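You operate a simulated robot arm through the tools that you are given. There is no shell and no other tool. Be economical: measure what you need, move in short steps, check, and stop when the job is done.

The job below is to be done with a simulated two-armed robot. You get a single attempt, and the scene is never put back.

Task
Magnify to HIGH and bring the disc on the stage sharp.
Fine: ring light on with neither dark nor glare on the screen, four blocks show; clamps, dish and discs stay.

It is judged by the outcome, as a careful person would: the job done as asked, and still so three seconds after it is handed in. It fails if anything else is knocked over, pushed out of place, dropped, spilled or broken.

Robot
Two 7-joint arms with fingered hands on one trunk, on a base that drives. Base frame: it is fixed to the floor where the robot stands at the start and does not move with it; the origin is under the middle of the robot, x ahead of it, y to its left, z up; the surface under the hand at the start is at about z = 0.9. Units: m, degrees, N and s.
The left shoulder is at the start at [0.02, 0.123, 1.424], the right one opposite. With the tool pointing down near the work surface each hand reaches from about 0.1 to 0.38 m from the robot's upright axis, wherever it stands, measured 20 degrees to its own side. Places, roughly: black clamp knob of the post [1, 0.1, 1.4]; knob marked magnify [0.7, 0.1, 1.4]; large focus knob [0.8, 0.1, 1.4]; microscope boom arm [1, 0.1, 1.4]; microscope focus block [0.8, 0.1, 1.4]; microscope screen [0.7, 0.1, 1.6]; silver lever with black tip [0.8, 0.1, 1.5]; silver lever with yellow tip [0.9, 0.1, 1.5]; small focus knob [0.8, 0.2, 1.4]; small knob of the ring light [0.7, 0.1, 1.3]; steel disc with blue band (4x4x2 cm) [0.5, 0.4, 0.9]; steel disc with green band (4x4x2 cm) [0.5, 0.6, 0.9]; steel disc with red band (4x4x2 cm) [0.7, 0.1, 1.1]; steel disc with white band (4x4x2 cm) [0.5, 0.5, 0.9]; white button of the ring light [0.6, 0.1, 1.3]. Payload 2.4 kg a hand.
Tool frame (each hand has its own): the origin (TCP) lies between the finger pads and is the grasp point; the fingertips stand 0.017 m ahead of it; z points along the fingers, y is the line along which they close. Largest opening 0.088 m; the body of the gripper starts 0.047 m behind the TCP. The gripper is a hand of 3 fingers: y runs from the thumb to the fingers, the wrist lies at [0, 0, -0.165] in the tool frame, and closing takes about 1.5 s.
Orientation is that of the tool frame in the base frame, as [roll, pitch, yaw] about the fixed x, y, z axes, in that order (R = Rz(yaw) Ry(pitch) Rx(roll)). With the fingers straight down and closing along the base's y, the tool's x points along the base's -x, its y along +y and its z along -z.

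Tools
- The arms move only by the tool arm_command. It takes "left_motion", "right_motion" or both (then of equal length, played together; a hand with none holds still); each is a list of rows, each a list of 6 numbers: the shift along the tool's x, y, z in m, then the turn, a rotation vector about the tool's x, y, z in degrees. In form: [[tx, ty, tz, ax, ay, az], ...]. A call has 1 to 8 rows; each row is the pose to reach, as a shift and turn from the pose commanded when the call began, along the tool's axes at that moment. "left_grip" and "right_grip" are, for a hand that has rows, the finger opening in m, from 0 to 0.088, set as the call begins (left out, the last holds). Each row takes 0.2 s and may step no farther than 0.05 m and 8.6 degrees from the row before; otherwise, or with a gripper value out of range, the whole call is refused. A pose out of reach is approached as far as the arm can. The call stops where the force on the tool passes 40 N (or 10 N more than at its start, if that is more) or the arm is blocked; 0.2 s more then pass. The fingers move at their own pace (about 0.045 m/s each) and stop on an object; they squeeze with about 25 N. The grip force told is the motor's: it shows also when the fingers shut on nothing. Time passes only in rows, and 0.2 s behind the last, so rows that repeat a pose let the fingers close. It gives the time, the measured TCP pose, the force on the tool (base axes), the opening and the grip force at its end, in the units of the frame above (readings bear some noise), with the torque about the TCP (base axes, N m) and any sound that the robot's microphone picked up, and new pictures: "views" is both (left out), scene, wrist or none (wrist: the cameras of the hands that moved).
- Cameras (640 x 400 px; columns grow to the right, rows downward): "scene" is now at [0.051, 0.0128, 1.8899]; the picture's right is [0.10, -0.99, 0.00], its down [-0.75, -0.08, -0.66] and it looks along [0.66, 0.07, -0.75] (base axes); focal length 248 px, centre (320, 200). "left" rides on the left gripper at [-0.052, 0.004, -0.066] in its tool frame; the picture's right is [-0.08, -1.00, 0.00], its down [0.78, -0.07, -0.62] and it looks along [0.62, -0.05, 0.78] (tool axes); focal length 243 px, centre (320, 200). "right" rides on the right gripper at [0.052, 0.004, -0.066] in its tool frame; the picture's right is [-0.08, 1.00, 0.00], its down [-0.78, -0.07, -0.62] and it looks along [-0.62, -0.05, 0.78] (tool axes); focal length 243 px, centre (320, 200). There is no depth. A picture from a camera that has moved, and an enlarged one, comes with that camera's place and axes in the base frame and with its lens. The place of the scene camera against the robot may be out by one fixed shift of up to 0.018 m in any direction.
- slide_trunk(by): slides the trunk up (or, below 0, down) by that many m; the arms and the scene camera ride with it, the base frame stays. It gives what a move gives, with no picture.
- drive_base(legs): drives the robot by 1 to 6 legs, each [ahead, left, turn to the left] in m, m and degrees, along the robot's own axes; the way and the turn of a leg run together, so that a leg with both is an arc; at most 1.5 m and 180 degrees a leg. The arms and the cameras ride along, it lands a little off, and it stops where it bumps. It gives what a move gives, and a new picture of the scene camera.
- curl_fingers(finger1, finger2, thumb_bend, hand): sets how far each is bent, from 0 (flat) to 100 (curled in); at 30 the hand is open as for a grip, at 70 the pads meet at the TCP. One left out holds its place. A second passes; each finger stops where it meets its share of the squeeze, and holds until it gets a number again. A gripper value or a shape takes the hand back. It gives what a move gives, with no picture; readings hold the bend of each and the force on the fingers (four entries, about 0 where the hand has none), thumb and palm.
- grasp_type(shape, hand): the hand has 3 fingers and takes this shape, open, in about a second: jaw (thumb against the fingers, like two jaws); tri (thumb and two fingers); tip (a fingertip pinch); poke (one finger out to press); point (the index stretched); flat (the hand flat); cup (the hand cupped); fist (a fist). The gripper value then closes the fingers along that shape, each until it touches; the sizes above hold for jaw. It gives what a move gives, with no picture.
- pan_tilt(pan, tilt): turns the head with the scene camera to pan (to the left, within 120 degrees either way) and tilt (down, from -29 to 69), counted from straight ahead of the robot. It gives what a move gives, and a new picture of the scene camera.
- zoom(camera, box): a new picture of the part [left, top, right, bottom] of that camera's present view, enlarged. The clock stands still meanwhile.
- finish_job(): hands the job in; it is judged then, once.

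Work in short steps. Places have to be worked out from the pictures, the camera data and where the tool is seen: move nearer, look again, correct. Check each grasp and each placing, and mend what went wrong. You have 120 turns and 260 pictures in all, those below and enlarged ones among them. Open the grippers and draw the arms clear of the work before you hand the job in, unless the task says otherwise; then end with one line.

The tools are called by a JSON object that holds its "op" and its "data". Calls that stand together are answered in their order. arm_command: Moves the arms, as the interface text tells. Its arguments: {"type":"object","properties":{"left_motion":{"type":"array"},"left_grip":{"type":"number"},"right_motion":{"type":"array"},"right_grip":{"type":"number"},"views":{"type":"string","enum":["both","scene","wrist","none"]}},"required":[]} The other tools are called the same way: slide_trunk (by) slides the trunk up or down; grasp_type (shape, hand) gives the hand a shape; curl_fingers (finger1, finger2, thumb_bend, hand) moves the fingers one by one; drive_base (legs) drives the base; pan_tilt (pan, tilt) turns the head that bears the scene camera; zoom (camera, box) takes an enlarged picture of a part of a camera's view; finish_job () hands the job in.

At the start:

```text
time: 0.0
left_tcp_pos: [0.3607, 0.1903, 1.5581]
left_tool_rot: [180.0, -0.1, 180.0]
left_contact_force: [-0.4, 0.7, -0.2]
left_ft_torque: [0.0, 0.0, -0.01]
left_opening: 0.0878
left_grip_force: 0.0
left_shape: jaw
left_bend: [30.0, 30.0, 30.0]
left_finger forces: [0.1, 0.0, 0.0, 0.0, 0.0, 0.0]
right_tcp_pos: [0.315, -0.0827, 1.5567]
right_tool_rot: [180.0, 0.0, -180.0]
right_contact_force: [0.9, -1.0, -0.7]
right_ft_torque: [-0.05, -0.01, 0.0]
right_opening: 0.0878
right_grip_force: 0.0
right_shape: jaw
right_bend: [30.0, 30.0, 30.0]
right_finger forces: [0.0, 0.0, 0.1, 0.0, 0.0, 0.0]
trunk travel left (down, up): [-0.637, 0.193]
robot x, y, heading: [-0.0016, -0.0033, -0.3]
head pan, tilt: [5.8, 48.5]
```

scene: 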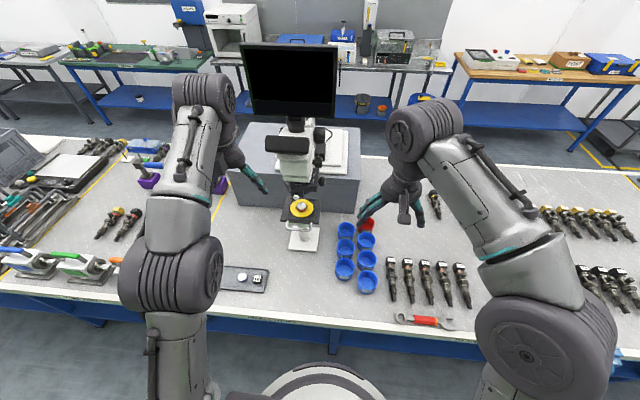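
right: 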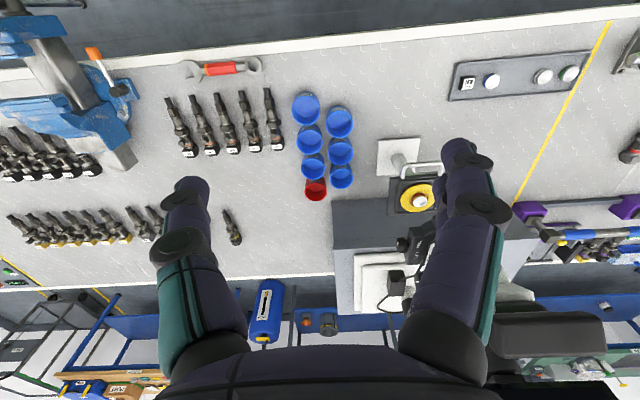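
left: 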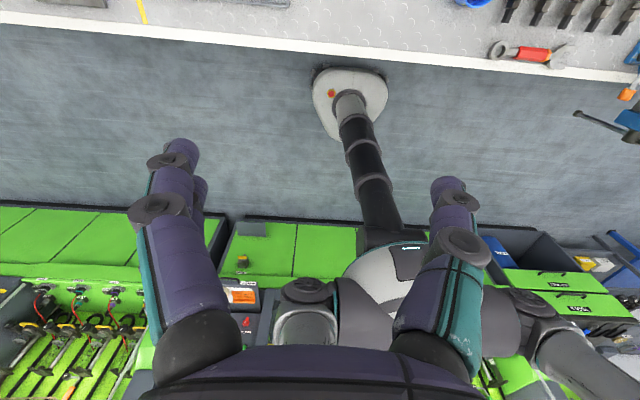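

The microscope stands ahead, its screen dark. I enlarge it to find the parts.

{"op": "zoom", "data": {"camera": "scene", "box": [230, 100, 370, 260]}}

{"op": "pan_tilt", "data": {"pan": 6, "tilt": 30}}

```text
2.50 times, centred on (300, 180) of scene
camera zoom: at [0.051, 0.0128, 1.8899], right [0.1, -0.99, 0.0], down [-0.75, -0.08, -0.66], along [0.66, 0.07, -0.75], focal length 619 px, centre (370, 250)
```

zoom: 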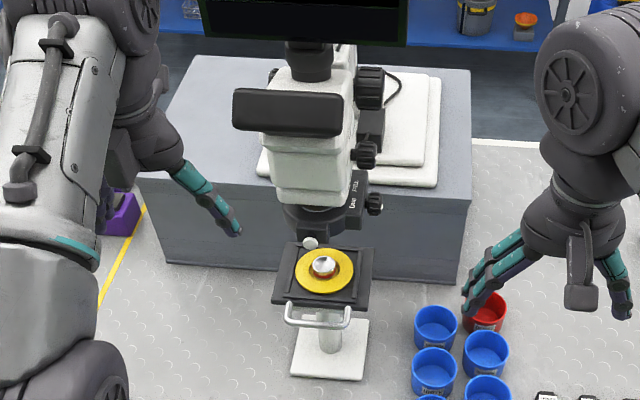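

```text
time: 0.8
left_tcp_pos: [0.3606, 0.1909, 1.5579]
left_tool_rot: [179.9, 0.0, 179.9]
left_contact_force: [-0.1, -0.1, -0.9]
left_ft_torque: [0.0, 0.04, 0.0]
left_opening: 0.088
left_grip_force: 0.1
left_shape: jaw
left_bend: [30.0, 30.0, 30.0]
left_finger forces: [0.0, 0.1, 0.0, 0.0, 0.0, 0.0]
right_tcp_pos: [0.3155, -0.0837, 1.5553]
right_tool_rot: [-180.0, 0.0, -180.0]
right_contact_force: [0.5, -0.3, -0.2]
right_ft_torque: [-0.02, 0.01, 0.0]
right_opening: 0.0878
right_grip_force: 0.0
right_shape: jaw
right_bend: [30.0, 30.0, 30.0]
right_finger forces: [0.1, 0.0, 0.0, 0.1, 0.1, 0.0]
trunk travel left (down, up): [-0.637, 0.193]
robot x, y, heading: [0.0028, 0.0001, 0.2]
head pan, tilt: [6.0, 30.0]
camera scene: at [0.0632, 0.0144, 1.9173], right [0.1, -0.99, 0.0], down [-0.5, -0.05, -0.87], along [0.86, 0.09, -0.5], focal length 248 px, centre (320, 200)
```

scene: 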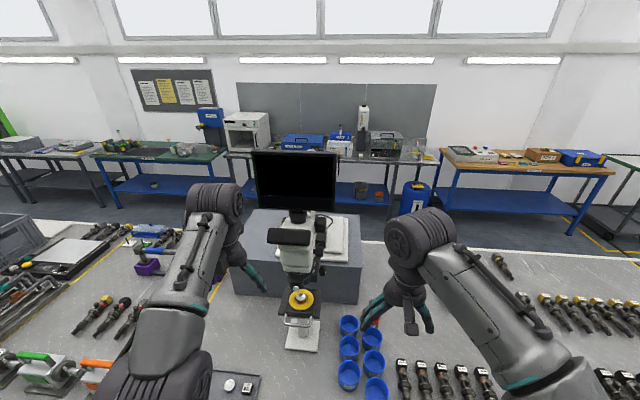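

I enlarge the microscope and its screen in this flatter view.

{"op": "zoom", "data": {"camera": "scene", "box": [240, 140, 368, 220]}}

{"op": "zoom", "data": {"camera": "scene", "box": [250, 220, 350, 330]}}

```text
5.00 times, centred on (304, 180) of scene
camera zoom: at [0.0632, 0.0144, 1.9173], right [0.1, -0.99, 0.0], down [-0.5, -0.05, -0.87], along [0.86, 0.09, -0.5], focal length 1238 px, centre (400, 300)
```

zoom: 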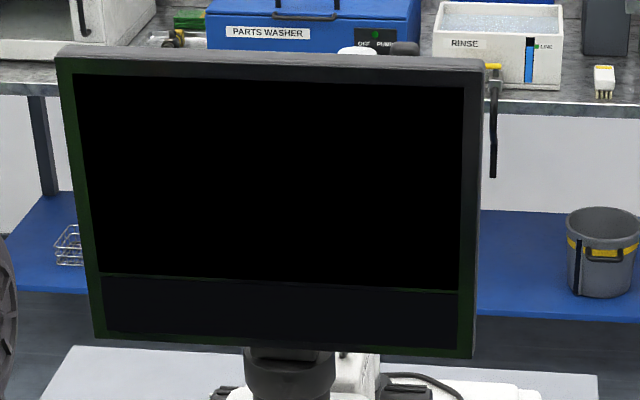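

```text
3.64 times, centred on (300, 275) of scene
camera zoom: at [0.0632, 0.0144, 1.9173], right [0.1, -0.99, 0.0], down [-0.5, -0.05, -0.87], along [0.86, 0.09, -0.5], focal length 900 px, centre (393, -73)
```

zoom: 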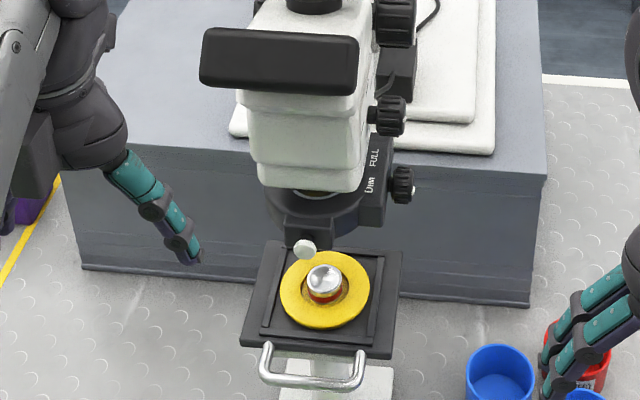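

The button, the dim knob and the magnify and focus knobs sit low and on the right side of the head. I lower the trunk and shift right for a level side view.

{"op": "slide_trunk", "data": {"by": -0.3}}

{"op": "drive_base", "data": {"legs": [[0, -0.35, 0]]}}

{"op": "pan_tilt", "data": {"pan": 32, "tilt": 18}}

{"op": "zoom", "data": {"camera": "scene", "box": [220, 100, 420, 300]}}

```text
time: 3.8
left_tcp_pos: [0.3606, 0.1911, 1.2585]
left_tool_rot: [180.0, 0.1, -180.0]
left_contact_force: [0.5, 0.1, 0.5]
left_ft_torque: [-0.03, 0.01, -0.01]
left_opening: 0.0879
left_grip_force: 0.0
left_shape: jaw
left_bend: [30.0, 30.0, 30.0]
left_finger forces: [0.1, 0.0, 0.0, 0.0, 0.0, 0.0]
right_tcp_pos: [0.3145, -0.084, 1.2566]
right_tool_rot: [179.9, 0.0, -180.0]
right_contact_force: [-0.4, -0.1, 0.6]
right_ft_torque: [0.06, -0.01, -0.01]
right_opening: 0.0879
right_grip_force: 0.0
right_shape: jaw
right_bend: [30.0, 30.0, 30.0]
right_finger forces: [0.0, 0.0, 0.1, 0.1, 0.1, 0.0]
trunk travel left (down, up): [-0.337, 0.493]
robot x, y, heading: [-0.0002, 0.0, 0.3]
head pan, tilt: [6.0, 30.0]
```

```text
time: 6.1
left_tcp_pos: [0.3616, -0.1582, 1.2573]
left_tool_rot: [179.9, -0.1, -180.0]
left_contact_force: [-0.1, 1.2, -0.1]
left_ft_torque: [0.01, 0.0, 0.02]
left_opening: 0.0876
left_grip_force: 0.0
left_shape: jaw
left_bend: [30.0, 30.0, 30.0]
left_finger forces: [0.0, 0.1, 0.0, 0.1, 0.0, 0.1]
right_tcp_pos: [0.3153, -0.4318, 1.2566]
right_tool_rot: [-180.0, 0.0, -179.9]
right_contact_force: [0.3, -0.3, -0.6]
right_ft_torque: [0.01, 0.01, 0.0]
right_opening: 0.088
right_grip_force: 0.0
right_shape: jaw
right_bend: [30.0, 30.0, 30.0]
right_finger forces: [0.0, 0.0, 0.0, 0.0, 0.0, 0.0]
trunk travel left (down, up): [-0.337, 0.493]
robot x, y, heading: [-0.0019, -0.346, 0.1]
head pan, tilt: [6.0, 30.0]
camera scene: at [0.0631, -0.334, 1.6173], right [0.1, -0.99, 0.0], down [-0.5, -0.05, -0.87], along [0.86, 0.09, -0.5], focal length 248 px, centre (320, 200)
```

scene: 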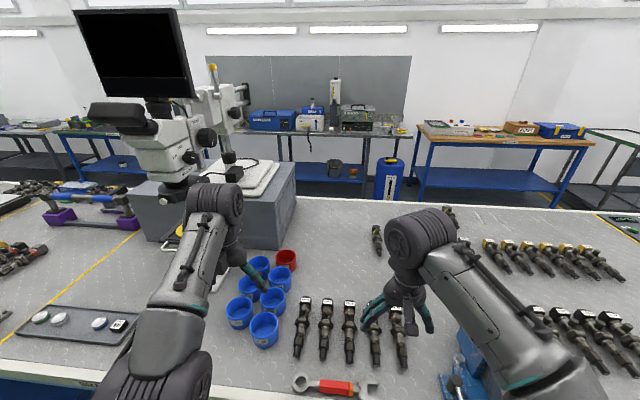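

```text
time: 7.0
left_tcp_pos: [0.3611, -0.1566, 1.2576]
left_tool_rot: [-180.0, 0.0, -180.0]
left_contact_force: [0.1, -0.7, 1.0]
left_ft_torque: [-0.01, -0.01, 0.01]
left_opening: 0.0881
left_grip_force: 0.1
left_shape: jaw
left_bend: [30.0, 30.0, 30.0]
left_finger forces: [0.0, 0.0, 0.1, 0.0, 0.0, 0.0]
right_tcp_pos: [0.3146, -0.4305, 1.256]
right_tool_rot: [179.9, 0.0, 180.0]
right_contact_force: [0.8, 0.6, 0.0]
right_ft_torque: [0.01, 0.0, 0.05]
right_opening: 0.0879
right_grip_force: 0.0
right_shape: jaw
right_bend: [30.0, 30.0, 30.0]
right_finger forces: [0.0, 0.1, 0.0, 0.1, 0.1, 0.0]
trunk travel left (down, up): [-0.337, 0.493]
robot x, y, heading: [-0.0021, -0.3516, -0.1]
head pan, tilt: [32.0, 18.0]
camera scene: at [0.0523, -0.2931, 1.6366], right [0.53, -0.85, 0.0], down [-0.26, -0.16, -0.95], along [0.81, 0.5, -0.31], focal length 248 px, centre (320, 200)
```

scene: 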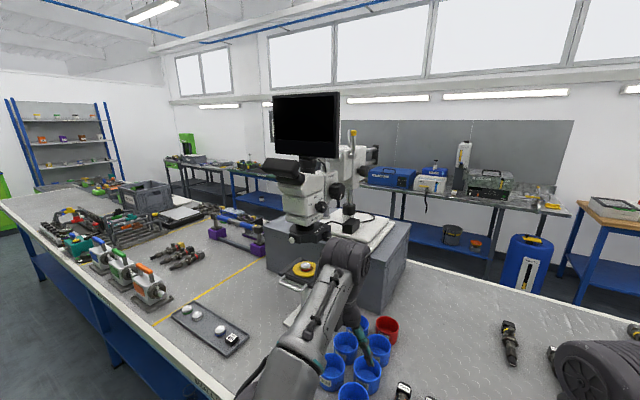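

```text
2.00 times, centred on (320, 200) of scene
camera zoom: at [0.0523, -0.2931, 1.6366], right [0.53, -0.85, 0.0], down [-0.26, -0.16, -0.95], along [0.81, 0.5, -0.31], focal length 495 px, centre (320, 200)
```

zoom: 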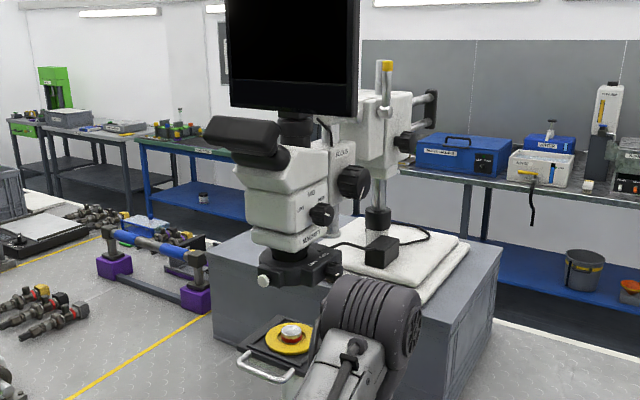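

{"op": "zoom", "data": {"camera": "scene", "box": [260, 160, 380, 250]}}

{"op": "zoom", "data": {"camera": "scene", "box": [295, 170, 350, 210]}}

{"op": "zoom", "data": {"camera": "scene", "box": [280, 210, 335, 250]}}

```text
4.44 times, centred on (320, 205) of scene
camera zoom: at [0.0523, -0.2931, 1.6366], right [0.53, -0.85, 0.0], down [-0.26, -0.16, -0.95], along [0.81, 0.5, -0.31], focal length 1100 px, centre (320, 178)
```

zoom: 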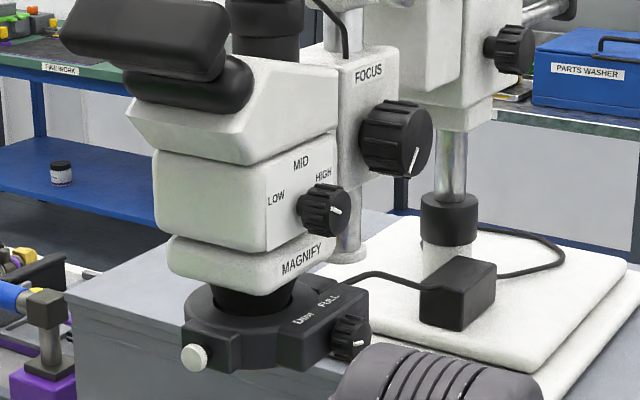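

```text
10.00 times, centred on (322, 190) of scene
camera zoom: at [0.0523, -0.2931, 1.6366], right [0.53, -0.85, 0.0], down [-0.26, -0.16, -0.95], along [0.81, 0.5, -0.31], focal length 2475 px, centre (295, 300)
```

zoom: 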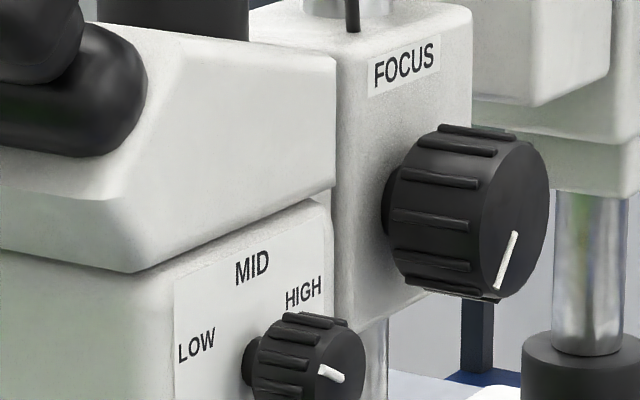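

```text
10.00 times, centred on (308, 230) of scene
camera zoom: at [0.0523, -0.2931, 1.6366], right [0.53, -0.85, 0.0], down [-0.26, -0.16, -0.95], along [0.81, 0.5, -0.31], focal length 2475 px, centre (445, -100)
```

zoom: 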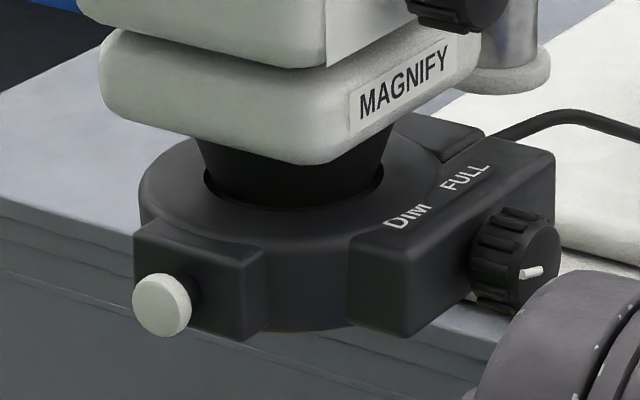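

Positions by triangulation, roughly: magnify knob (0.67, 0.08, 1.375), focus knob (0.785, 0.085, 1.395), dim knob (0.69, 0.073, 1.27) and button (0.583, 0.14, 1.288). Before driving closer I look down at the gap between base and table.

{"op": "pan_tilt", "data": {"pan": 0, "tilt": 69}}

```text
time: 8.2
left_tcp_pos: [0.3604, -0.1579, 1.2569]
left_tool_rot: [-180.0, 0.0, 180.0]
left_contact_force: [0.1, -0.7, 0.2]
left_ft_torque: [-0.01, 0.0, 0.0]
left_opening: 0.088
left_grip_force: 0.0
left_shape: jaw
left_bend: [30.0, 30.0, 30.0]
left_finger forces: [0.0, 0.1, 0.1, 0.1, 0.0, 0.0]
right_tcp_pos: [0.3154, -0.4307, 1.2557]
right_tool_rot: [-179.9, -0.1, -179.9]
right_contact_force: [0.7, 0.1, -0.6]
right_ft_torque: [0.02, 0.01, 0.02]
right_opening: 0.0879
right_grip_force: 0.1
right_shape: jaw
right_bend: [30.0, 30.0, 30.0]
right_finger forces: [0.0, 0.0, 0.0, 0.0, 0.1, 0.1]
trunk travel left (down, up): [-0.337, 0.493]
robot x, y, heading: [0.0031, -0.3469, -0.0]
head pan, tilt: [0.0, 68.8]
camera scene: at [0.0291, -0.3424, 1.5659], right [0.0, -1.0, 0.0], down [-0.93, 0.0, -0.36], along [0.36, 0.0, -0.93], focal length 248 px, centre (320, 200)
```

scene: 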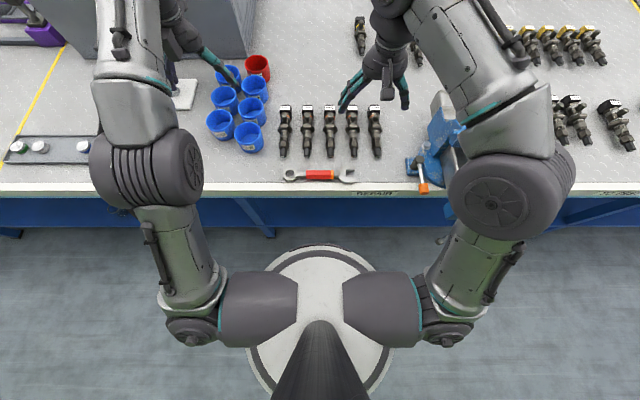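

The base front is at x≈0.30, with the table leg and low shelf at about 0.43, so 0.09 ahead is safe. I raise the trunk, then drive ahead and left and turn left 25°.

{"op": "slide_trunk", "data": {"by": 0.22}}

{"op": "drive_base", "data": {"legs": [[0.09, 0.1, 0], [0, 0, 25]]}}

{"op": "pan_tilt", "data": {"pan": 5, "tilt": 30}}

```text
time: 10.5
left_tcp_pos: [0.3606, -0.156, 1.4765]
left_tool_rot: [180.0, 0.0, -179.9]
left_contact_force: [0.0, -0.1, 0.1]
left_ft_torque: [-0.01, -0.01, -0.01]
left_opening: 0.0882
left_grip_force: 0.0
left_shape: jaw
left_bend: [30.0, 30.0, 30.0]
left_finger forces: [0.1, 0.0, 0.0, 0.0, 0.1, 0.1]
right_tcp_pos: [0.3156, -0.4302, 1.4754]
right_tool_rot: [180.0, 0.0, 180.0]
right_contact_force: [-0.1, -0.6, 0.1]
right_ft_torque: [0.02, -0.01, -0.02]
right_opening: 0.088
right_grip_force: 0.0
right_shape: jaw
right_bend: [30.0, 30.0, 30.0]
right_finger forces: [0.0, 0.0, 0.1, 0.0, 0.0, 0.0]
trunk travel left (down, up): [-0.557, 0.273]
robot x, y, heading: [-0.0023, -0.3465, 0.2]
head pan, tilt: [0.0, 68.8]
```

```text
time: 13.1
left_tcp_pos: [0.336, 0.0781, 1.4774]
left_tool_rot: [179.9, 0.1, -155.0]
left_contact_force: [-0.5, -1.5, 0.3]
left_ft_torque: [-0.03, -0.01, 0.01]
left_opening: 0.088
left_grip_force: 0.1
left_shape: jaw
left_bend: [30.0, 30.0, 30.0]
left_finger forces: [0.1, 0.0, 0.0, 0.0, 0.1, 0.1]
right_tcp_pos: [0.4102, -0.1896, 1.4775]
right_tool_rot: [-180.0, 0.0, -155.1]
right_contact_force: [-0.3, 0.6, -0.3]
right_ft_torque: [0.01, 0.01, 0.0]
right_opening: 0.088
right_grip_force: 0.1
right_shape: jaw
right_bend: [30.0, 30.0, 30.0]
right_finger forces: [0.0, 0.1, 0.1, 0.0, 0.0, 0.0]
trunk travel left (down, up): [-0.557, 0.273]
robot x, y, heading: [0.0926, -0.2471, 24.9]
head pan, tilt: [0.0, 68.8]
camera scene: at [0.1148, -0.2271, 1.7859], right [0.42, -0.91, 0.0], down [-0.84, -0.39, -0.36], along [0.33, 0.15, -0.93], focal length 248 px, centre (320, 200)
```

scene: 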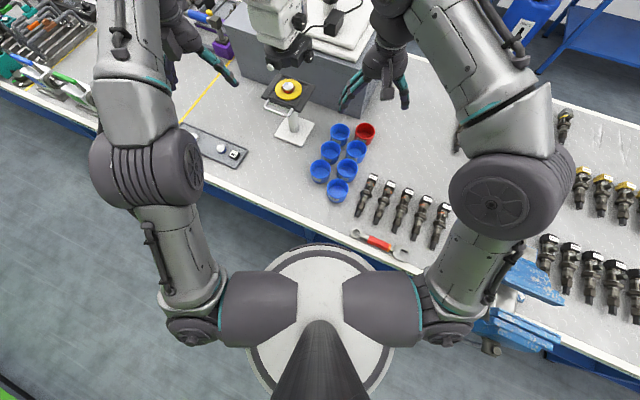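

```text
time: 14.1
left_tcp_pos: [0.3364, 0.0779, 1.4774]
left_tool_rot: [179.9, 0.0, -155.0]
left_contact_force: [0.1, 0.0, 0.0]
left_ft_torque: [-0.01, 0.0, 0.0]
left_opening: 0.088
left_grip_force: 0.1
left_shape: jaw
left_bend: [30.0, 30.0, 30.0]
left_finger forces: [0.1, 0.0, 0.0, 0.1, 0.0, 0.0]
right_tcp_pos: [0.4104, -0.1894, 1.4769]
right_tool_rot: [-179.9, 0.1, -155.0]
right_contact_force: [0.4, 0.3, 0.4]
right_ft_torque: [-0.01, -0.05, -0.02]
right_opening: 0.0881
right_grip_force: 0.1
right_shape: jaw
right_bend: [30.0, 30.0, 30.0]
right_finger forces: [0.0, 0.0, 0.0, 0.0, 0.1, 0.1]
trunk travel left (down, up): [-0.557, 0.273]
robot x, y, heading: [0.0874, -0.2493, 25.0]
head pan, tilt: [5.0, 30.0]
camera scene: at [0.1426, -0.2054, 1.8373], right [0.5, -0.87, 0.0], down [-0.43, -0.25, -0.87], along [0.75, 0.43, -0.5], focal length 248 px, centre (320, 200)
```

scene: 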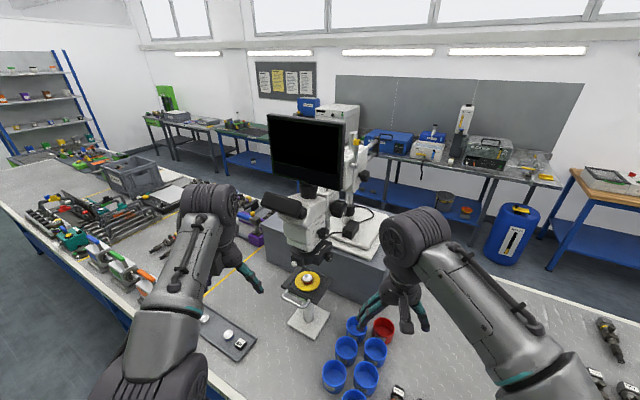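

The left hand will press the button with one finger. I set the poke shape and start turning that hand to point forward while it moves toward the button height.

{"op": "grasp_type", "data": {"hand": "left", "shape": "poke"}}

{"op": "arm_command", "data": {"left_motion": [[-0.014, -0.001, 0.016, 0, -8.5, 0], [-0.028, -0.002, 0.032, 0, -17, 0], [-0.042, -0.003, 0.048, 0, -25.5, 0], [-0.056, -0.004, 0.064, 0, -34, 0], [-0.07, -0.004, 0.08, 0, -42.5, 0], [-0.084, -0.005, 0.095, 0, -51, 0], [-0.098, -0.005, 0.111, 0, -59.5, 0], [-0.112, -0.006, 0.127, 0, -68, 0]], "views": "both"}}

```text
time: 15.0
left_tcp_pos: [0.3351, 0.0783, 1.4774]
left_tool_rot: [-180.0, 0.0, -154.9]
left_contact_force: [0.7, 0.2, -0.4]
left_ft_torque: [0.01, 0.01, -0.02]
left_opening: 0.0001
left_grip_force: 0.0
left_shape: poke
left_bend: [100.0, 100.0, 45.0]
left_finger forces: [0.1, 0.0, 0.1, 0.1, 0.0, 0.0]
right_tcp_pos: [0.4095, -0.1889, 1.4752]
right_tool_rot: [-179.9, 0.0, -155.0]
right_contact_force: [-0.7, 0.0, -0.5]
right_ft_torque: [0.01, 0.02, 0.04]
right_opening: 0.0879
right_grip_force: 0.1
right_shape: jaw
right_bend: [30.0, 30.0, 30.0]
right_finger forces: [0.0, 0.0, 0.0, 0.0, 0.1, 0.0]
trunk travel left (down, up): [-0.557, 0.273]
robot x, y, heading: [0.0882, -0.2437, 25.0]
head pan, tilt: [5.0, 30.0]
```

```text
time: 16.8
left_tcp_pos: [0.4409, 0.12, 1.3498]
left_tool_rot: [-179.9, 67.9, -154.9]
left_contact_force: [0.3, 0.3, -0.4]
left_ft_torque: [-0.06, 0.01, 0.01]
left_opening: 0.0
left_grip_force: 0.0
left_shape: poke
left_bend: [100.0, 100.0, 45.0]
left_finger forces: [0.0, 0.0, 0.0, 0.0, 0.0, 0.0]
right_tcp_pos: [0.4113, -0.1892, 1.4756]
right_tool_rot: [-179.9, 0.0, -155.0]
right_contact_force: [0.3, 0.0, 0.9]
right_ft_torque: [-0.01, 0.01, -0.01]
right_opening: 0.0877
right_grip_force: 0.0
right_shape: jaw
right_bend: [30.0, 30.0, 30.0]
right_finger forces: [0.1, 0.1, 0.0, 0.0, 0.1, 0.1]
trunk travel left (down, up): [-0.557, 0.273]
robot x, y, heading: [0.0898, -0.2446, 24.8]
head pan, tilt: [5.0, 30.0]
camera scene: at [0.1431, -0.2042, 1.8373], right [0.5, -0.87, 0.0], down [-0.43, -0.25, -0.87], along [0.75, 0.43, -0.5], focal length 248 px, centre (320, 200)
camera left: at [0.3998, 0.1072, 1.4222], right [0.45, -0.89, 0.08], down [-0.76, -0.43, -0.49], along [0.47, 0.16, -0.87], focal length 243 px, centre (320, 200)
```

scene: 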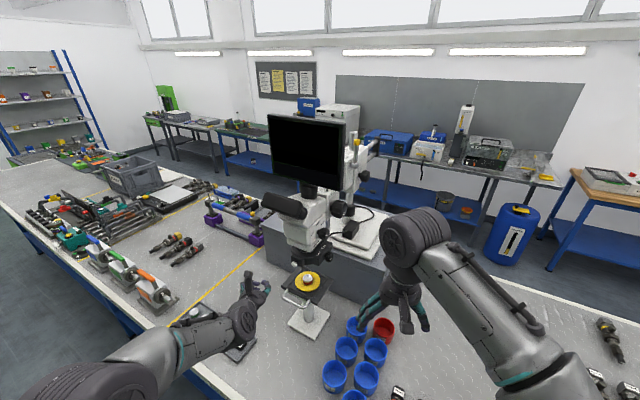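
left: 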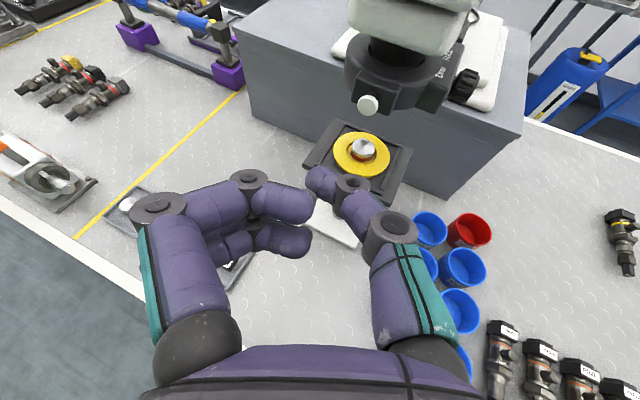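

In poke only the half-bent thumb stands out. I try the "point" shape and look.

{"op": "grasp_type", "data": {"hand": "left", "shape": "point"}}

{"op": "zoom", "data": {"camera": "left", "box": [0, 0, 640, 400]}}

```text
time: 17.7
left_tcp_pos: [0.4401, 0.1195, 1.3496]
left_tool_rot: [180.0, 68.0, -154.9]
left_contact_force: [-0.6, 0.0, 0.4]
left_ft_torque: [0.01, 0.02, -0.04]
left_opening: 0.0
left_grip_force: 0.2
left_shape: point
left_bend: [28.0, 100.0, 93.0]
left_finger forces: [0.1, 0.0, 0.0, 0.1, 0.0, 0.0]
right_tcp_pos: [0.4098, -0.1894, 1.4757]
right_tool_rot: [-179.9, 0.0, -154.9]
right_contact_force: [-0.2, -0.5, -0.2]
right_ft_torque: [-0.05, -0.02, 0.0]
right_opening: 0.0878
right_grip_force: 0.1
right_shape: jaw
right_bend: [30.0, 30.0, 30.0]
right_finger forces: [0.0, 0.0, 0.0, 0.1, 0.0, 0.0]
trunk travel left (down, up): [-0.557, 0.273]
robot x, y, heading: [0.0895, -0.2492, 25.0]
head pan, tilt: [5.0, 30.0]
```

```text
1.00 times, centred on (320, 200) of left (not enlarged: the box is as wide or as high as the picture)
camera zoom: at [0.3996, 0.1066, 1.4231], right [0.45, -0.89, 0.08], down [-0.76, -0.43, -0.49], along [0.47, 0.16, -0.87], focal length 243 px, centre (320, 200)
```

zoom: 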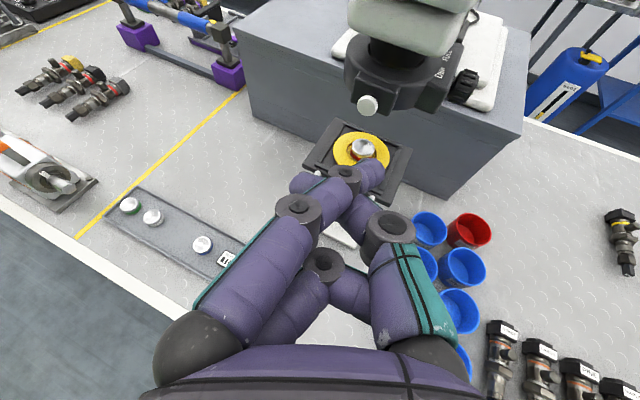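

The index tip curls past the tool axis, so I straighten it somewhat.

{"op": "curl_fingers", "data": {"hand": "left", "finger1": 8}}

{"op": "zoom", "data": {"camera": "left", "box": [0, 0, 640, 400]}}

```text
time: 18.7
left_tcp_pos: [0.4407, 0.1196, 1.3508]
left_tool_rot: [180.0, 67.9, -154.9]
left_contact_force: [-0.1, -0.8, 0.3]
left_ft_torque: [0.01, -0.02, -0.03]
left_opening: 0.0398
left_grip_force: 0.0
left_shape: fingers
left_bend: [8.0, 100.0, 99.0]
left_finger forces: [0.0, 0.0, 0.0, 0.1, 0.0, 0.0]
right_tcp_pos: [0.4101, -0.1889, 1.475]
right_tool_rot: [-180.0, 0.0, -155.0]
right_contact_force: [0.4, 0.8, 0.3]
right_ft_torque: [-0.01, -0.02, -0.02]
right_opening: 0.0881
right_grip_force: 0.0
right_shape: jaw
right_bend: [30.0, 30.0, 30.0]
right_finger forces: [0.0, 0.0, 0.0, 0.0, 0.0, 0.0]
trunk travel left (down, up): [-0.557, 0.273]
robot x, y, heading: [0.0876, -0.2514, 24.9]
head pan, tilt: [5.0, 30.0]
```

```text
1.00 times, centred on (320, 200) of left (not enlarged: the box is as wide or as high as the picture)
camera zoom: at [0.3995, 0.1065, 1.423], right [0.45, -0.89, 0.08], down [-0.76, -0.43, -0.49], along [0.47, 0.16, -0.87], focal length 243 px, centre (320, 200)
```

zoom: 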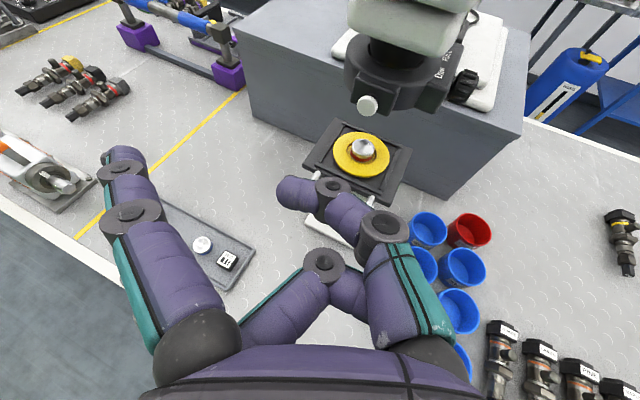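

Now it is too far out, so I choose an in-between bend.

{"op": "curl_fingers", "data": {"hand": "left", "finger1": 24, "thumb_bend": 100}}

{"op": "zoom", "data": {"camera": "left", "box": [0, 0, 640, 400]}}

```text
time: 19.7
left_tcp_pos: [0.4412, 0.1184, 1.3509]
left_tool_rot: [-179.9, 68.0, -155.0]
left_contact_force: [-0.1, -0.4, 0.1]
left_ft_torque: [-0.03, 0.0, 0.0]
left_opening: 0.0295
left_grip_force: 0.1
left_shape: fingers
left_bend: [24.0, 100.0, 100.0]
left_finger forces: [0.1, 0.0, 0.0, 0.1, 0.0, 0.0]
right_tcp_pos: [0.4101, -0.1894, 1.4762]
right_tool_rot: [-180.0, 0.0, -155.0]
right_contact_force: [-0.3, -0.6, 0.1]
right_ft_torque: [-0.04, -0.01, 0.01]
right_opening: 0.088
right_grip_force: 0.0
right_shape: jaw
right_bend: [30.0, 30.0, 30.0]
right_finger forces: [0.0, 0.1, 0.0, 0.0, 0.0, 0.1]
trunk travel left (down, up): [-0.557, 0.273]
robot x, y, heading: [0.0891, -0.2473, 24.9]
head pan, tilt: [5.0, 30.0]
```

```text
1.00 times, centred on (320, 200) of left (not enlarged: the box is as wide or as high as the picture)
camera zoom: at [0.3995, 0.1065, 1.423], right [0.45, -0.89, 0.08], down [-0.76, -0.43, -0.49], along [0.47, 0.16, -0.87], focal length 243 px, centre (320, 200)
```

zoom: 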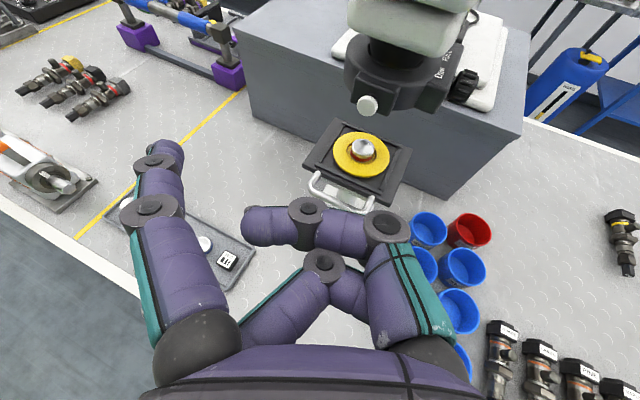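

The index tip now leads by about 2 cm. I level the hand to point forward, then yaw it to straight +x and bring it in front of the button.

{"op": "arm_command", "data": {"left_motion": [[0, 0, 0, 0, -7.4, 0], [0, 0, 0, 0, -14.7, 0], [0, 0, 0, 0, -22, 0]], "views": "none"}}

{"op": "arm_command", "data": {"left_motion": [[0.018, -0.014, 0.011, 8.3, 0, 0], [0.036, -0.027, 0.022, 16.6, 0, 0], [0.054, -0.041, 0.033, 25, 0, 0], [0.072, -0.055, 0.045, 25, 0, 0]], "views": "both"}}

```text
time: 20.5
left_tcp_pos: [0.4397, 0.1202, 1.3511]
left_tool_rot: [-19.6, 89.9, 5.6]
left_contact_force: [0.7, 0.1, -0.5]
left_ft_torque: [0.02, -0.05, -0.01]
left_opening: 0.0296
left_grip_force: 0.0
left_shape: fingers
left_bend: [24.0, 100.0, 100.0]
left_finger forces: [0.0, 0.0, 0.1, 0.0, 0.0, 0.0]
right_tcp_pos: [0.4105, -0.189, 1.4765]
right_tool_rot: [-180.0, 0.1, -155.1]
right_contact_force: [-0.9, 0.0, -0.4]
right_ft_torque: [-0.04, 0.02, 0.02]
right_opening: 0.0879
right_grip_force: 0.0
right_shape: jaw
right_bend: [30.0, 30.0, 30.0]
right_finger forces: [0.0, 0.0, 0.0, 0.0, 0.0, 0.0]
trunk travel left (down, up): [-0.557, 0.273]
robot x, y, heading: [0.087, -0.2453, 25.0]
head pan, tilt: [5.0, 30.0]
```

```text
time: 21.5
left_tcp_pos: [0.5059, 0.0888, 1.2779]
left_tool_rot: [-154.7, 89.9, -154.8]
left_contact_force: [0.9, 0.2, 0.9]
left_ft_torque: [-0.01, 0.0, 0.0]
left_opening: 0.0294
left_grip_force: 0.0
left_shape: fingers
left_bend: [24.0, 100.0, 100.0]
left_finger forces: [0.1, 0.1, 0.0, 0.1, 0.0, 0.1]
right_tcp_pos: [0.4114, -0.1895, 1.4752]
right_tool_rot: [-179.9, 0.0, -155.0]
right_contact_force: [0.6, -0.6, 0.0]
right_ft_torque: [0.0, -0.02, 0.0]
right_opening: 0.0879
right_grip_force: 0.0
right_shape: jaw
right_bend: [30.0, 30.0, 30.0]
right_finger forces: [0.0, 0.0, 0.0, 0.0, 0.1, 0.1]
trunk travel left (down, up): [-0.557, 0.273]
robot x, y, heading: [0.089, -0.2473, 24.8]
head pan, tilt: [5.0, 30.0]
camera scene: at [0.1435, -0.2059, 1.8373], right [0.5, -0.87, 0.0], down [-0.43, -0.25, -0.87], along [0.75, 0.43, -0.5], focal length 248 px, centre (320, 200)
camera left: at [0.4386, 0.0938, 1.33], right [0.0, -1.0, 0.09], down [-0.62, -0.07, -0.78], along [0.78, -0.05, -0.62], focal length 243 px, centre (320, 200)
```

scene: 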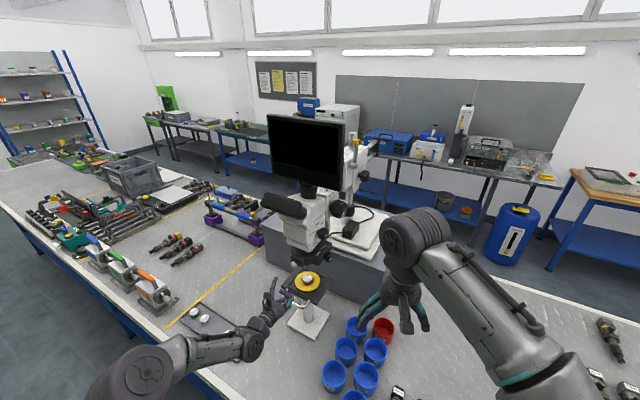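
left: 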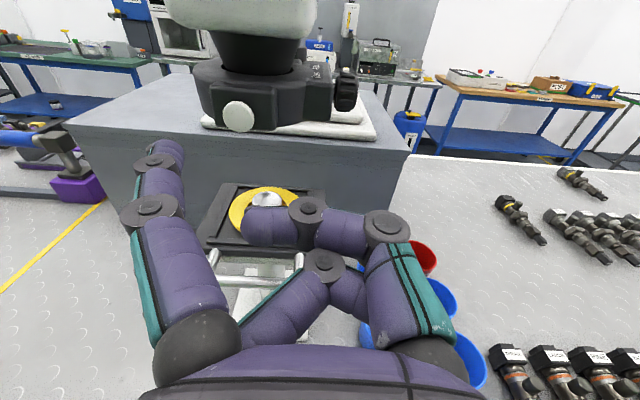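

The button lies slightly lower and to the right of the tip's path. I correct by 11 mm down and 5 mm right, and advance 35 mm.

{"op": "arm_command", "data": {"left_motion": [[0.011, -0.005, 0.01, 0, 0, 0], [0.011, -0.005, 0.035, 0, 0, 0]], "views": "wrist"}}

```text
time: 22.1
left_tcp_pos: [0.5405, 0.0841, 1.2678]
left_tool_rot: [-47.1, 90.0, -47.1]
left_contact_force: [0.4, 0.0, -0.2]
left_ft_torque: [0.02, -0.02, 0.01]
left_opening: 0.0293
left_grip_force: 0.0
left_shape: fingers
left_bend: [24.0, 100.0, 100.0]
left_finger forces: [0.1, 0.0, 0.0, 0.0, 0.0, 0.0]
right_tcp_pos: [0.4097, -0.1899, 1.4758]
right_tool_rot: [-179.9, -0.1, -155.1]
right_contact_force: [0.0, -0.3, 0.3]
right_ft_torque: [0.01, -0.03, 0.01]
right_opening: 0.0881
right_grip_force: 0.1
right_shape: jaw
right_bend: [30.0, 30.0, 30.0]
right_finger forces: [0.0, 0.0, 0.0, 0.0, 0.0, 0.0]
trunk travel left (down, up): [-0.557, 0.273]
robot x, y, heading: [0.09, -0.2477, 25.0]
head pan, tilt: [5.0, 30.0]
camera left: at [0.4728, 0.0887, 1.3196], right [0.0, -1.0, 0.08], down [-0.62, -0.07, -0.78], along [0.78, -0.05, -0.62], focal length 243 px, centre (320, 200)
```

left: 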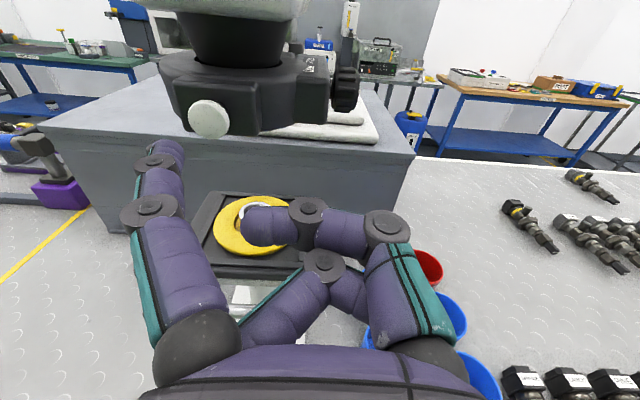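

The button triangulates to (0.597, 0.143, 1.270) and the tip to about (0.556, 0.140, 1.275). I fine-tune and press forward.

{"op": "arm_command", "data": {"left_motion": [[0.004, 0.002, 0.015, 0, 0, 0], [0.004, 0.002, 0.028, 0, 0, 0], [0.004, 0.002, 0.035, 0, 0, 0]], "views": "both"}}

```text
time: 22.9
left_tcp_pos: [0.5743, 0.0868, 1.264]
left_tool_rot: [-5.6, 90.0, -5.5]
left_contact_force: [-0.1, 0.4, -0.3]
left_ft_torque: [0.0, -0.01, -0.01]
left_opening: 0.0293
left_grip_force: 0.1
left_shape: fingers
left_bend: [24.0, 100.0, 100.0]
left_finger forces: [0.0, 0.1, 0.0, 0.0, 0.0, 0.0]
right_tcp_pos: [0.4121, -0.1898, 1.4761]
right_tool_rot: [-179.9, 0.0, -155.0]
right_contact_force: [0.7, 0.0, 1.1]
right_ft_torque: [0.0, -0.03, 0.01]
right_opening: 0.0878
right_grip_force: 0.1
right_shape: jaw
right_bend: [30.0, 30.0, 30.0]
right_finger forces: [0.1, 0.1, 0.0, 0.1, 0.1, 0.1]
trunk travel left (down, up): [-0.557, 0.273]
robot x, y, heading: [0.0875, -0.2474, 24.7]
head pan, tilt: [5.0, 30.0]
camera scene: at [0.1429, -0.2054, 1.8373], right [0.5, -0.87, 0.0], down [-0.43, -0.25, -0.87], along [0.75, 0.43, -0.5], focal length 248 px, centre (320, 200)
camera left: at [0.5072, 0.0908, 1.3154], right [0.0, -1.0, 0.08], down [-0.62, -0.07, -0.78], along [0.78, -0.05, -0.62], focal length 243 px, centre (320, 200)
```

scene: 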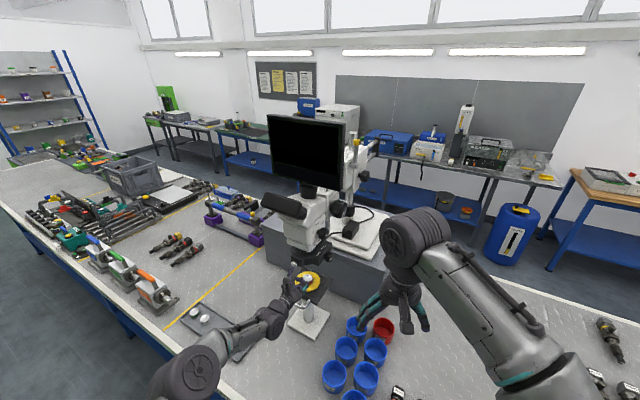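
left: 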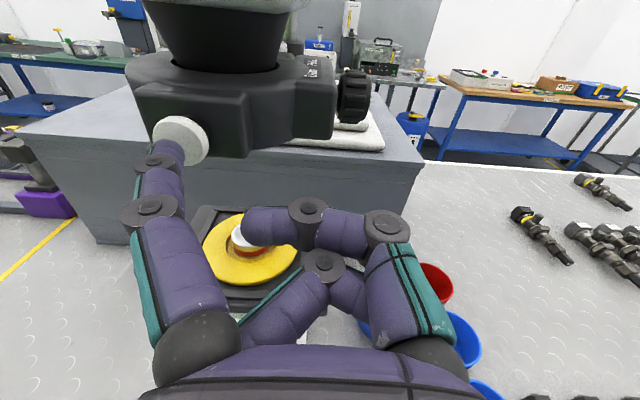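

The tip is nearly touching the button, so I press ahead in small steps.

{"op": "arm_command", "data": {"left_motion": [[0, -0.001, 0.006, 0, 0, 0], [0, -0.001, 0.01, 0, 0, 0], [0, -0.001, 0.014, 0, 0, 0]], "views": "both"}}

```text
time: 23.7
left_tcp_pos: [0.5875, 0.0846, 1.2636]
left_tool_rot: [137.6, 90.0, 137.8]
left_contact_force: [-5.4, -1.3, -1.0]
left_ft_torque: [-0.02, 0.0, 0.2]
left_opening: 0.03
left_grip_force: 2.0
left_shape: fingers
left_bend: [23.0, 100.0, 100.0]
left_finger forces: [3.9, 0.1, 0.1, 0.0, 0.1, 0.1]
right_tcp_pos: [0.4082, -0.1897, 1.4772]
right_tool_rot: [180.0, 0.0, -155.1]
right_contact_force: [0.4, -0.3, 0.3]
right_ft_torque: [-0.01, 0.0, -0.03]
right_opening: 0.0879
right_grip_force: 0.0
right_shape: jaw
right_bend: [30.0, 30.0, 30.0]
right_finger forces: [0.1, 0.1, 0.0, 0.1, 0.0, 0.0]
trunk travel left (down, up): [-0.557, 0.273]
robot x, y, heading: [0.0892, -0.252, 25.2]
head pan, tilt: [5.0, 30.0]
heard: click
camera scene: at [0.1415, -0.2059, 1.8374], right [0.5, -0.87, 0.0], down [-0.43, -0.25, -0.87], along [0.75, 0.43, -0.5], focal length 248 px, centre (320, 200)
camera left: at [0.5199, 0.0895, 1.3154], right [0.0, -1.0, 0.08], down [-0.62, -0.07, -0.78], along [0.78, -0.05, -0.62], focal length 243 px, centre (320, 200)
```

scene: 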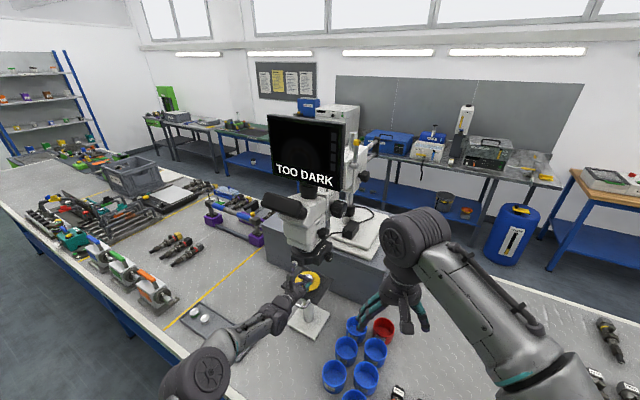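
left: 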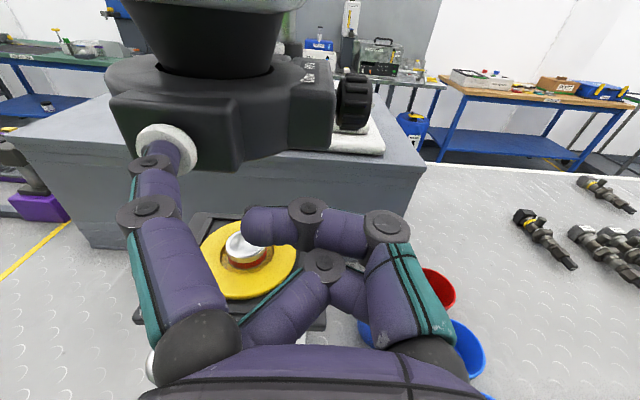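

Click: the light is on and the screen says TOO DARK. I withdraw the left hand clear, and start turning the right hand toward +y.

{"op": "arm_command", "data": {"left_motion": [[0, 0, -0.04, 0, 0, 0], [0, 0.02, -0.08, 0, 0, 0], [0, 0.05, -0.12, 0, 0, 0], [0, 0.08, -0.16, 0, 0, 0]], "views": "none"}}

{"op": "zoom", "data": {"camera": "scene", "box": [255, 100, 375, 200]}}

```text
time: 24.7
left_tcp_pos: [0.4257, 0.1664, 1.2633]
left_tool_rot: [-47.4, 89.9, -47.5]
left_contact_force: [-1.2, -0.5, 0.1]
left_ft_torque: [0.01, 0.0, 0.03]
left_opening: 0.0296
left_grip_force: 0.1
left_shape: fingers
left_bend: [24.0, 100.0, 100.0]
left_finger forces: [0.0, 0.0, 0.1, 0.1, 0.0, 0.1]
right_tcp_pos: [0.409, -0.188, 1.4756]
right_tool_rot: [-179.8, 0.0, -155.0]
right_contact_force: [0.0, -0.1, -0.3]
right_ft_torque: [0.0, 0.0, -0.01]
right_opening: 0.0875
right_grip_force: 0.0
right_shape: jaw
right_bend: [30.0, 30.0, 30.0]
right_finger forces: [0.0, 0.0, 0.0, 0.0, 0.1, 0.1]
trunk travel left (down, up): [-0.557, 0.273]
robot x, y, heading: [0.0915, -0.2434, 25.0]
head pan, tilt: [5.0, 30.0]
```

```text
4.00 times, centred on (315, 150) of scene
camera zoom: at [0.1411, -0.2049, 1.8374], right [0.5, -0.87, 0.0], down [-0.43, -0.25, -0.87], along [0.75, 0.43, -0.5], focal length 990 px, centre (340, 400)
```

zoom: 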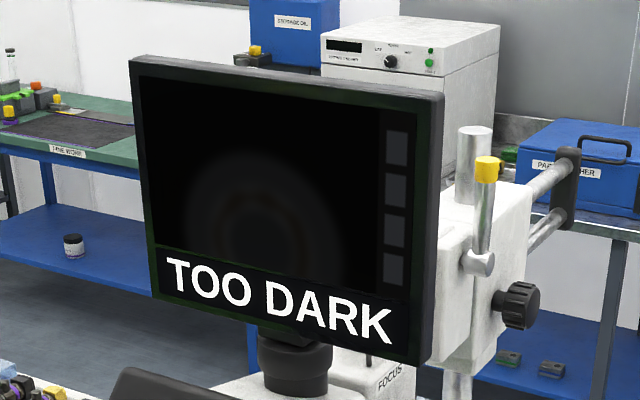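

Four block outlines sit beside the image and all are dark so far. Next I bring the right hand round to the right side, turning it to point toward +y.

{"op": "arm_command", "data": {"right_motion": [[-0.028, 0.005, 0.01, -8.5, 0, 0], [-0.057, 0.009, 0.019, -17, 0, 0], [-0.085, 0.014, 0.029, -25.5, 0, 0], [-0.114, 0.018, 0.038, -34, 0, 0], [-0.142, 0.023, 0.048, -42.5, 0, 0], [-0.17, 0.028, 0.057, -51, 0, 0], [-0.199, 0.032, 0.067, -59.5, 0, 0], [-0.227, 0.037, 0.076, -68, 0, 0]], "views": "none"}}

{"op": "arm_command", "data": {"right_motion": [[0, 0, 0, -7.4, 0, 0], [0, 0, 0, -14.7, 0, 0], [0, 0, 0, -22, 0, 0]], "views": "none"}}

{"op": "arm_command", "data": {"right_motion": [[0, 0, 0, 0, -8.4, 0], [0, 0, 0, 0, -16.7, 0], [0, 0, 0, 0, -25, 0]], "views": "both"}}

```text
time: 26.5
left_tcp_pos: [0.4278, 0.1665, 1.2616]
left_tool_rot: [-111.2, 89.9, -111.2]
left_contact_force: [0.1, 0.2, 1.2]
left_ft_torque: [0.03, -0.02, -0.04]
left_opening: 0.0295
left_grip_force: 0.0
left_shape: fingers
left_bend: [24.0, 100.0, 100.0]
left_finger forces: [0.0, 0.1, 0.0, 0.0, 0.0, 0.1]
right_tcp_pos: [0.5353, -0.0946, 1.3906]
right_tool_rot: [111.8, -0.1, -154.9]
right_contact_force: [0.2, -0.2, -0.5]
right_ft_torque: [-0.02, 0.04, 0.03]
right_opening: 0.088
right_grip_force: 0.2
right_shape: jaw
right_bend: [30.0, 30.0, 30.0]
right_finger forces: [0.0, 0.0, 0.0, 0.0, 0.1, 0.1]
right hand out of reach, approached as far as the arm can: row 4, 5, 6, 7, 8
trunk travel left (down, up): [-0.557, 0.273]
robot x, y, heading: [0.0904, -0.2492, 24.7]
head pan, tilt: [5.0, 30.0]
```

```text
time: 27.3
left_tcp_pos: [0.4275, 0.1652, 1.2629]
left_tool_rot: [-159.8, 90.0, -159.7]
left_contact_force: [-0.2, -0.7, -0.1]
left_ft_torque: [-0.02, 0.04, 0.02]
left_opening: 0.0294
left_grip_force: 0.1
left_shape: fingers
left_bend: [24.0, 100.0, 100.0]
left_finger forces: [0.0, 0.0, 0.0, 0.0, 0.1, 0.1]
right_tcp_pos: [0.5436, -0.0932, 1.3927]
right_tool_rot: [89.9, 0.1, -155.0]
right_contact_force: [-0.6, 0.9, 0.3]
right_ft_torque: [0.03, 0.02, 0.0]
right_opening: 0.0877
right_grip_force: 0.1
right_shape: jaw
right_bend: [30.0, 30.0, 30.0]
right_finger forces: [0.0, 0.0, 0.0, 0.0, 0.0, 0.0]
right hand out of reach, approached as far as the arm can: row 1, 2, 3
trunk travel left (down, up): [-0.557, 0.273]
robot x, y, heading: [0.0862, -0.2487, 25.0]
head pan, tilt: [5.0, 30.0]
```

```text
time: 28.1
left_tcp_pos: [0.4266, 0.1615, 1.2638]
left_tool_rot: [89.1, 89.9, 89.1]
left_contact_force: [-0.3, -0.6, -0.3]
left_ft_torque: [-0.01, 0.03, 0.0]
left_opening: 0.0294
left_grip_force: 0.0
left_shape: fingers
left_bend: [24.0, 100.0, 100.0]
left_finger forces: [0.0, 0.1, 0.0, 0.0, 0.0, 0.0]
right_tcp_pos: [0.5647, -0.0879, 1.4037]
right_tool_rot: [88.0, 1.2, -175.7]
right_contact_force: [-0.6, 0.7, 0.4]
right_ft_torque: [0.02, 0.01, 0.0]
right_opening: 0.0881
right_grip_force: 0.1
right_shape: jaw
right_bend: [30.0, 30.0, 30.0]
right_finger forces: [0.1, 0.0, 0.0, 0.1, 0.0, 0.1]
right hand out of reach, approached as far as the arm can: row 1, 2, 3
trunk travel left (down, up): [-0.557, 0.273]
robot x, y, heading: [0.0909, -0.2477, 25.0]
head pan, tilt: [5.0, 30.0]
camera scene: at [0.1425, -0.2088, 1.8374], right [0.5, -0.87, 0.0], down [-0.43, -0.25, -0.87], along [0.75, 0.43, -0.5], focal length 248 px, centre (320, 200)
camera right: at [0.5171, -0.1553, 1.4045], right [0.07, -0.03, 1.0], down [0.83, -0.56, -0.07], along [0.56, 0.83, -0.01], focal length 243 px, centre (320, 200)
```

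scene: 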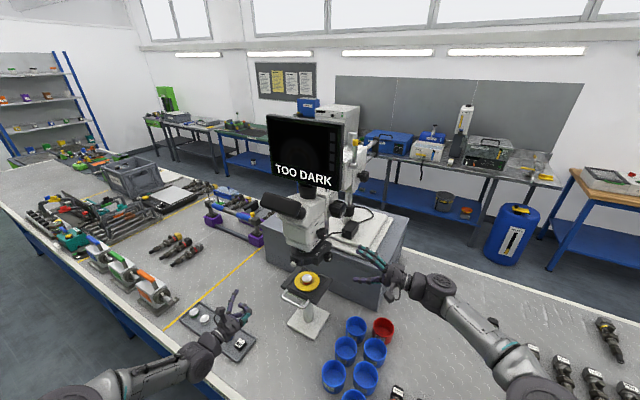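
right: 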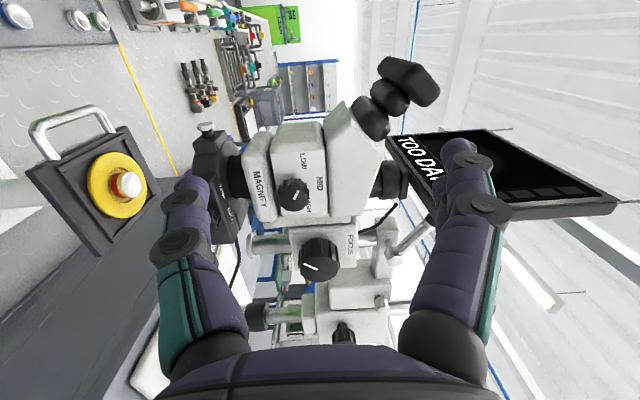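

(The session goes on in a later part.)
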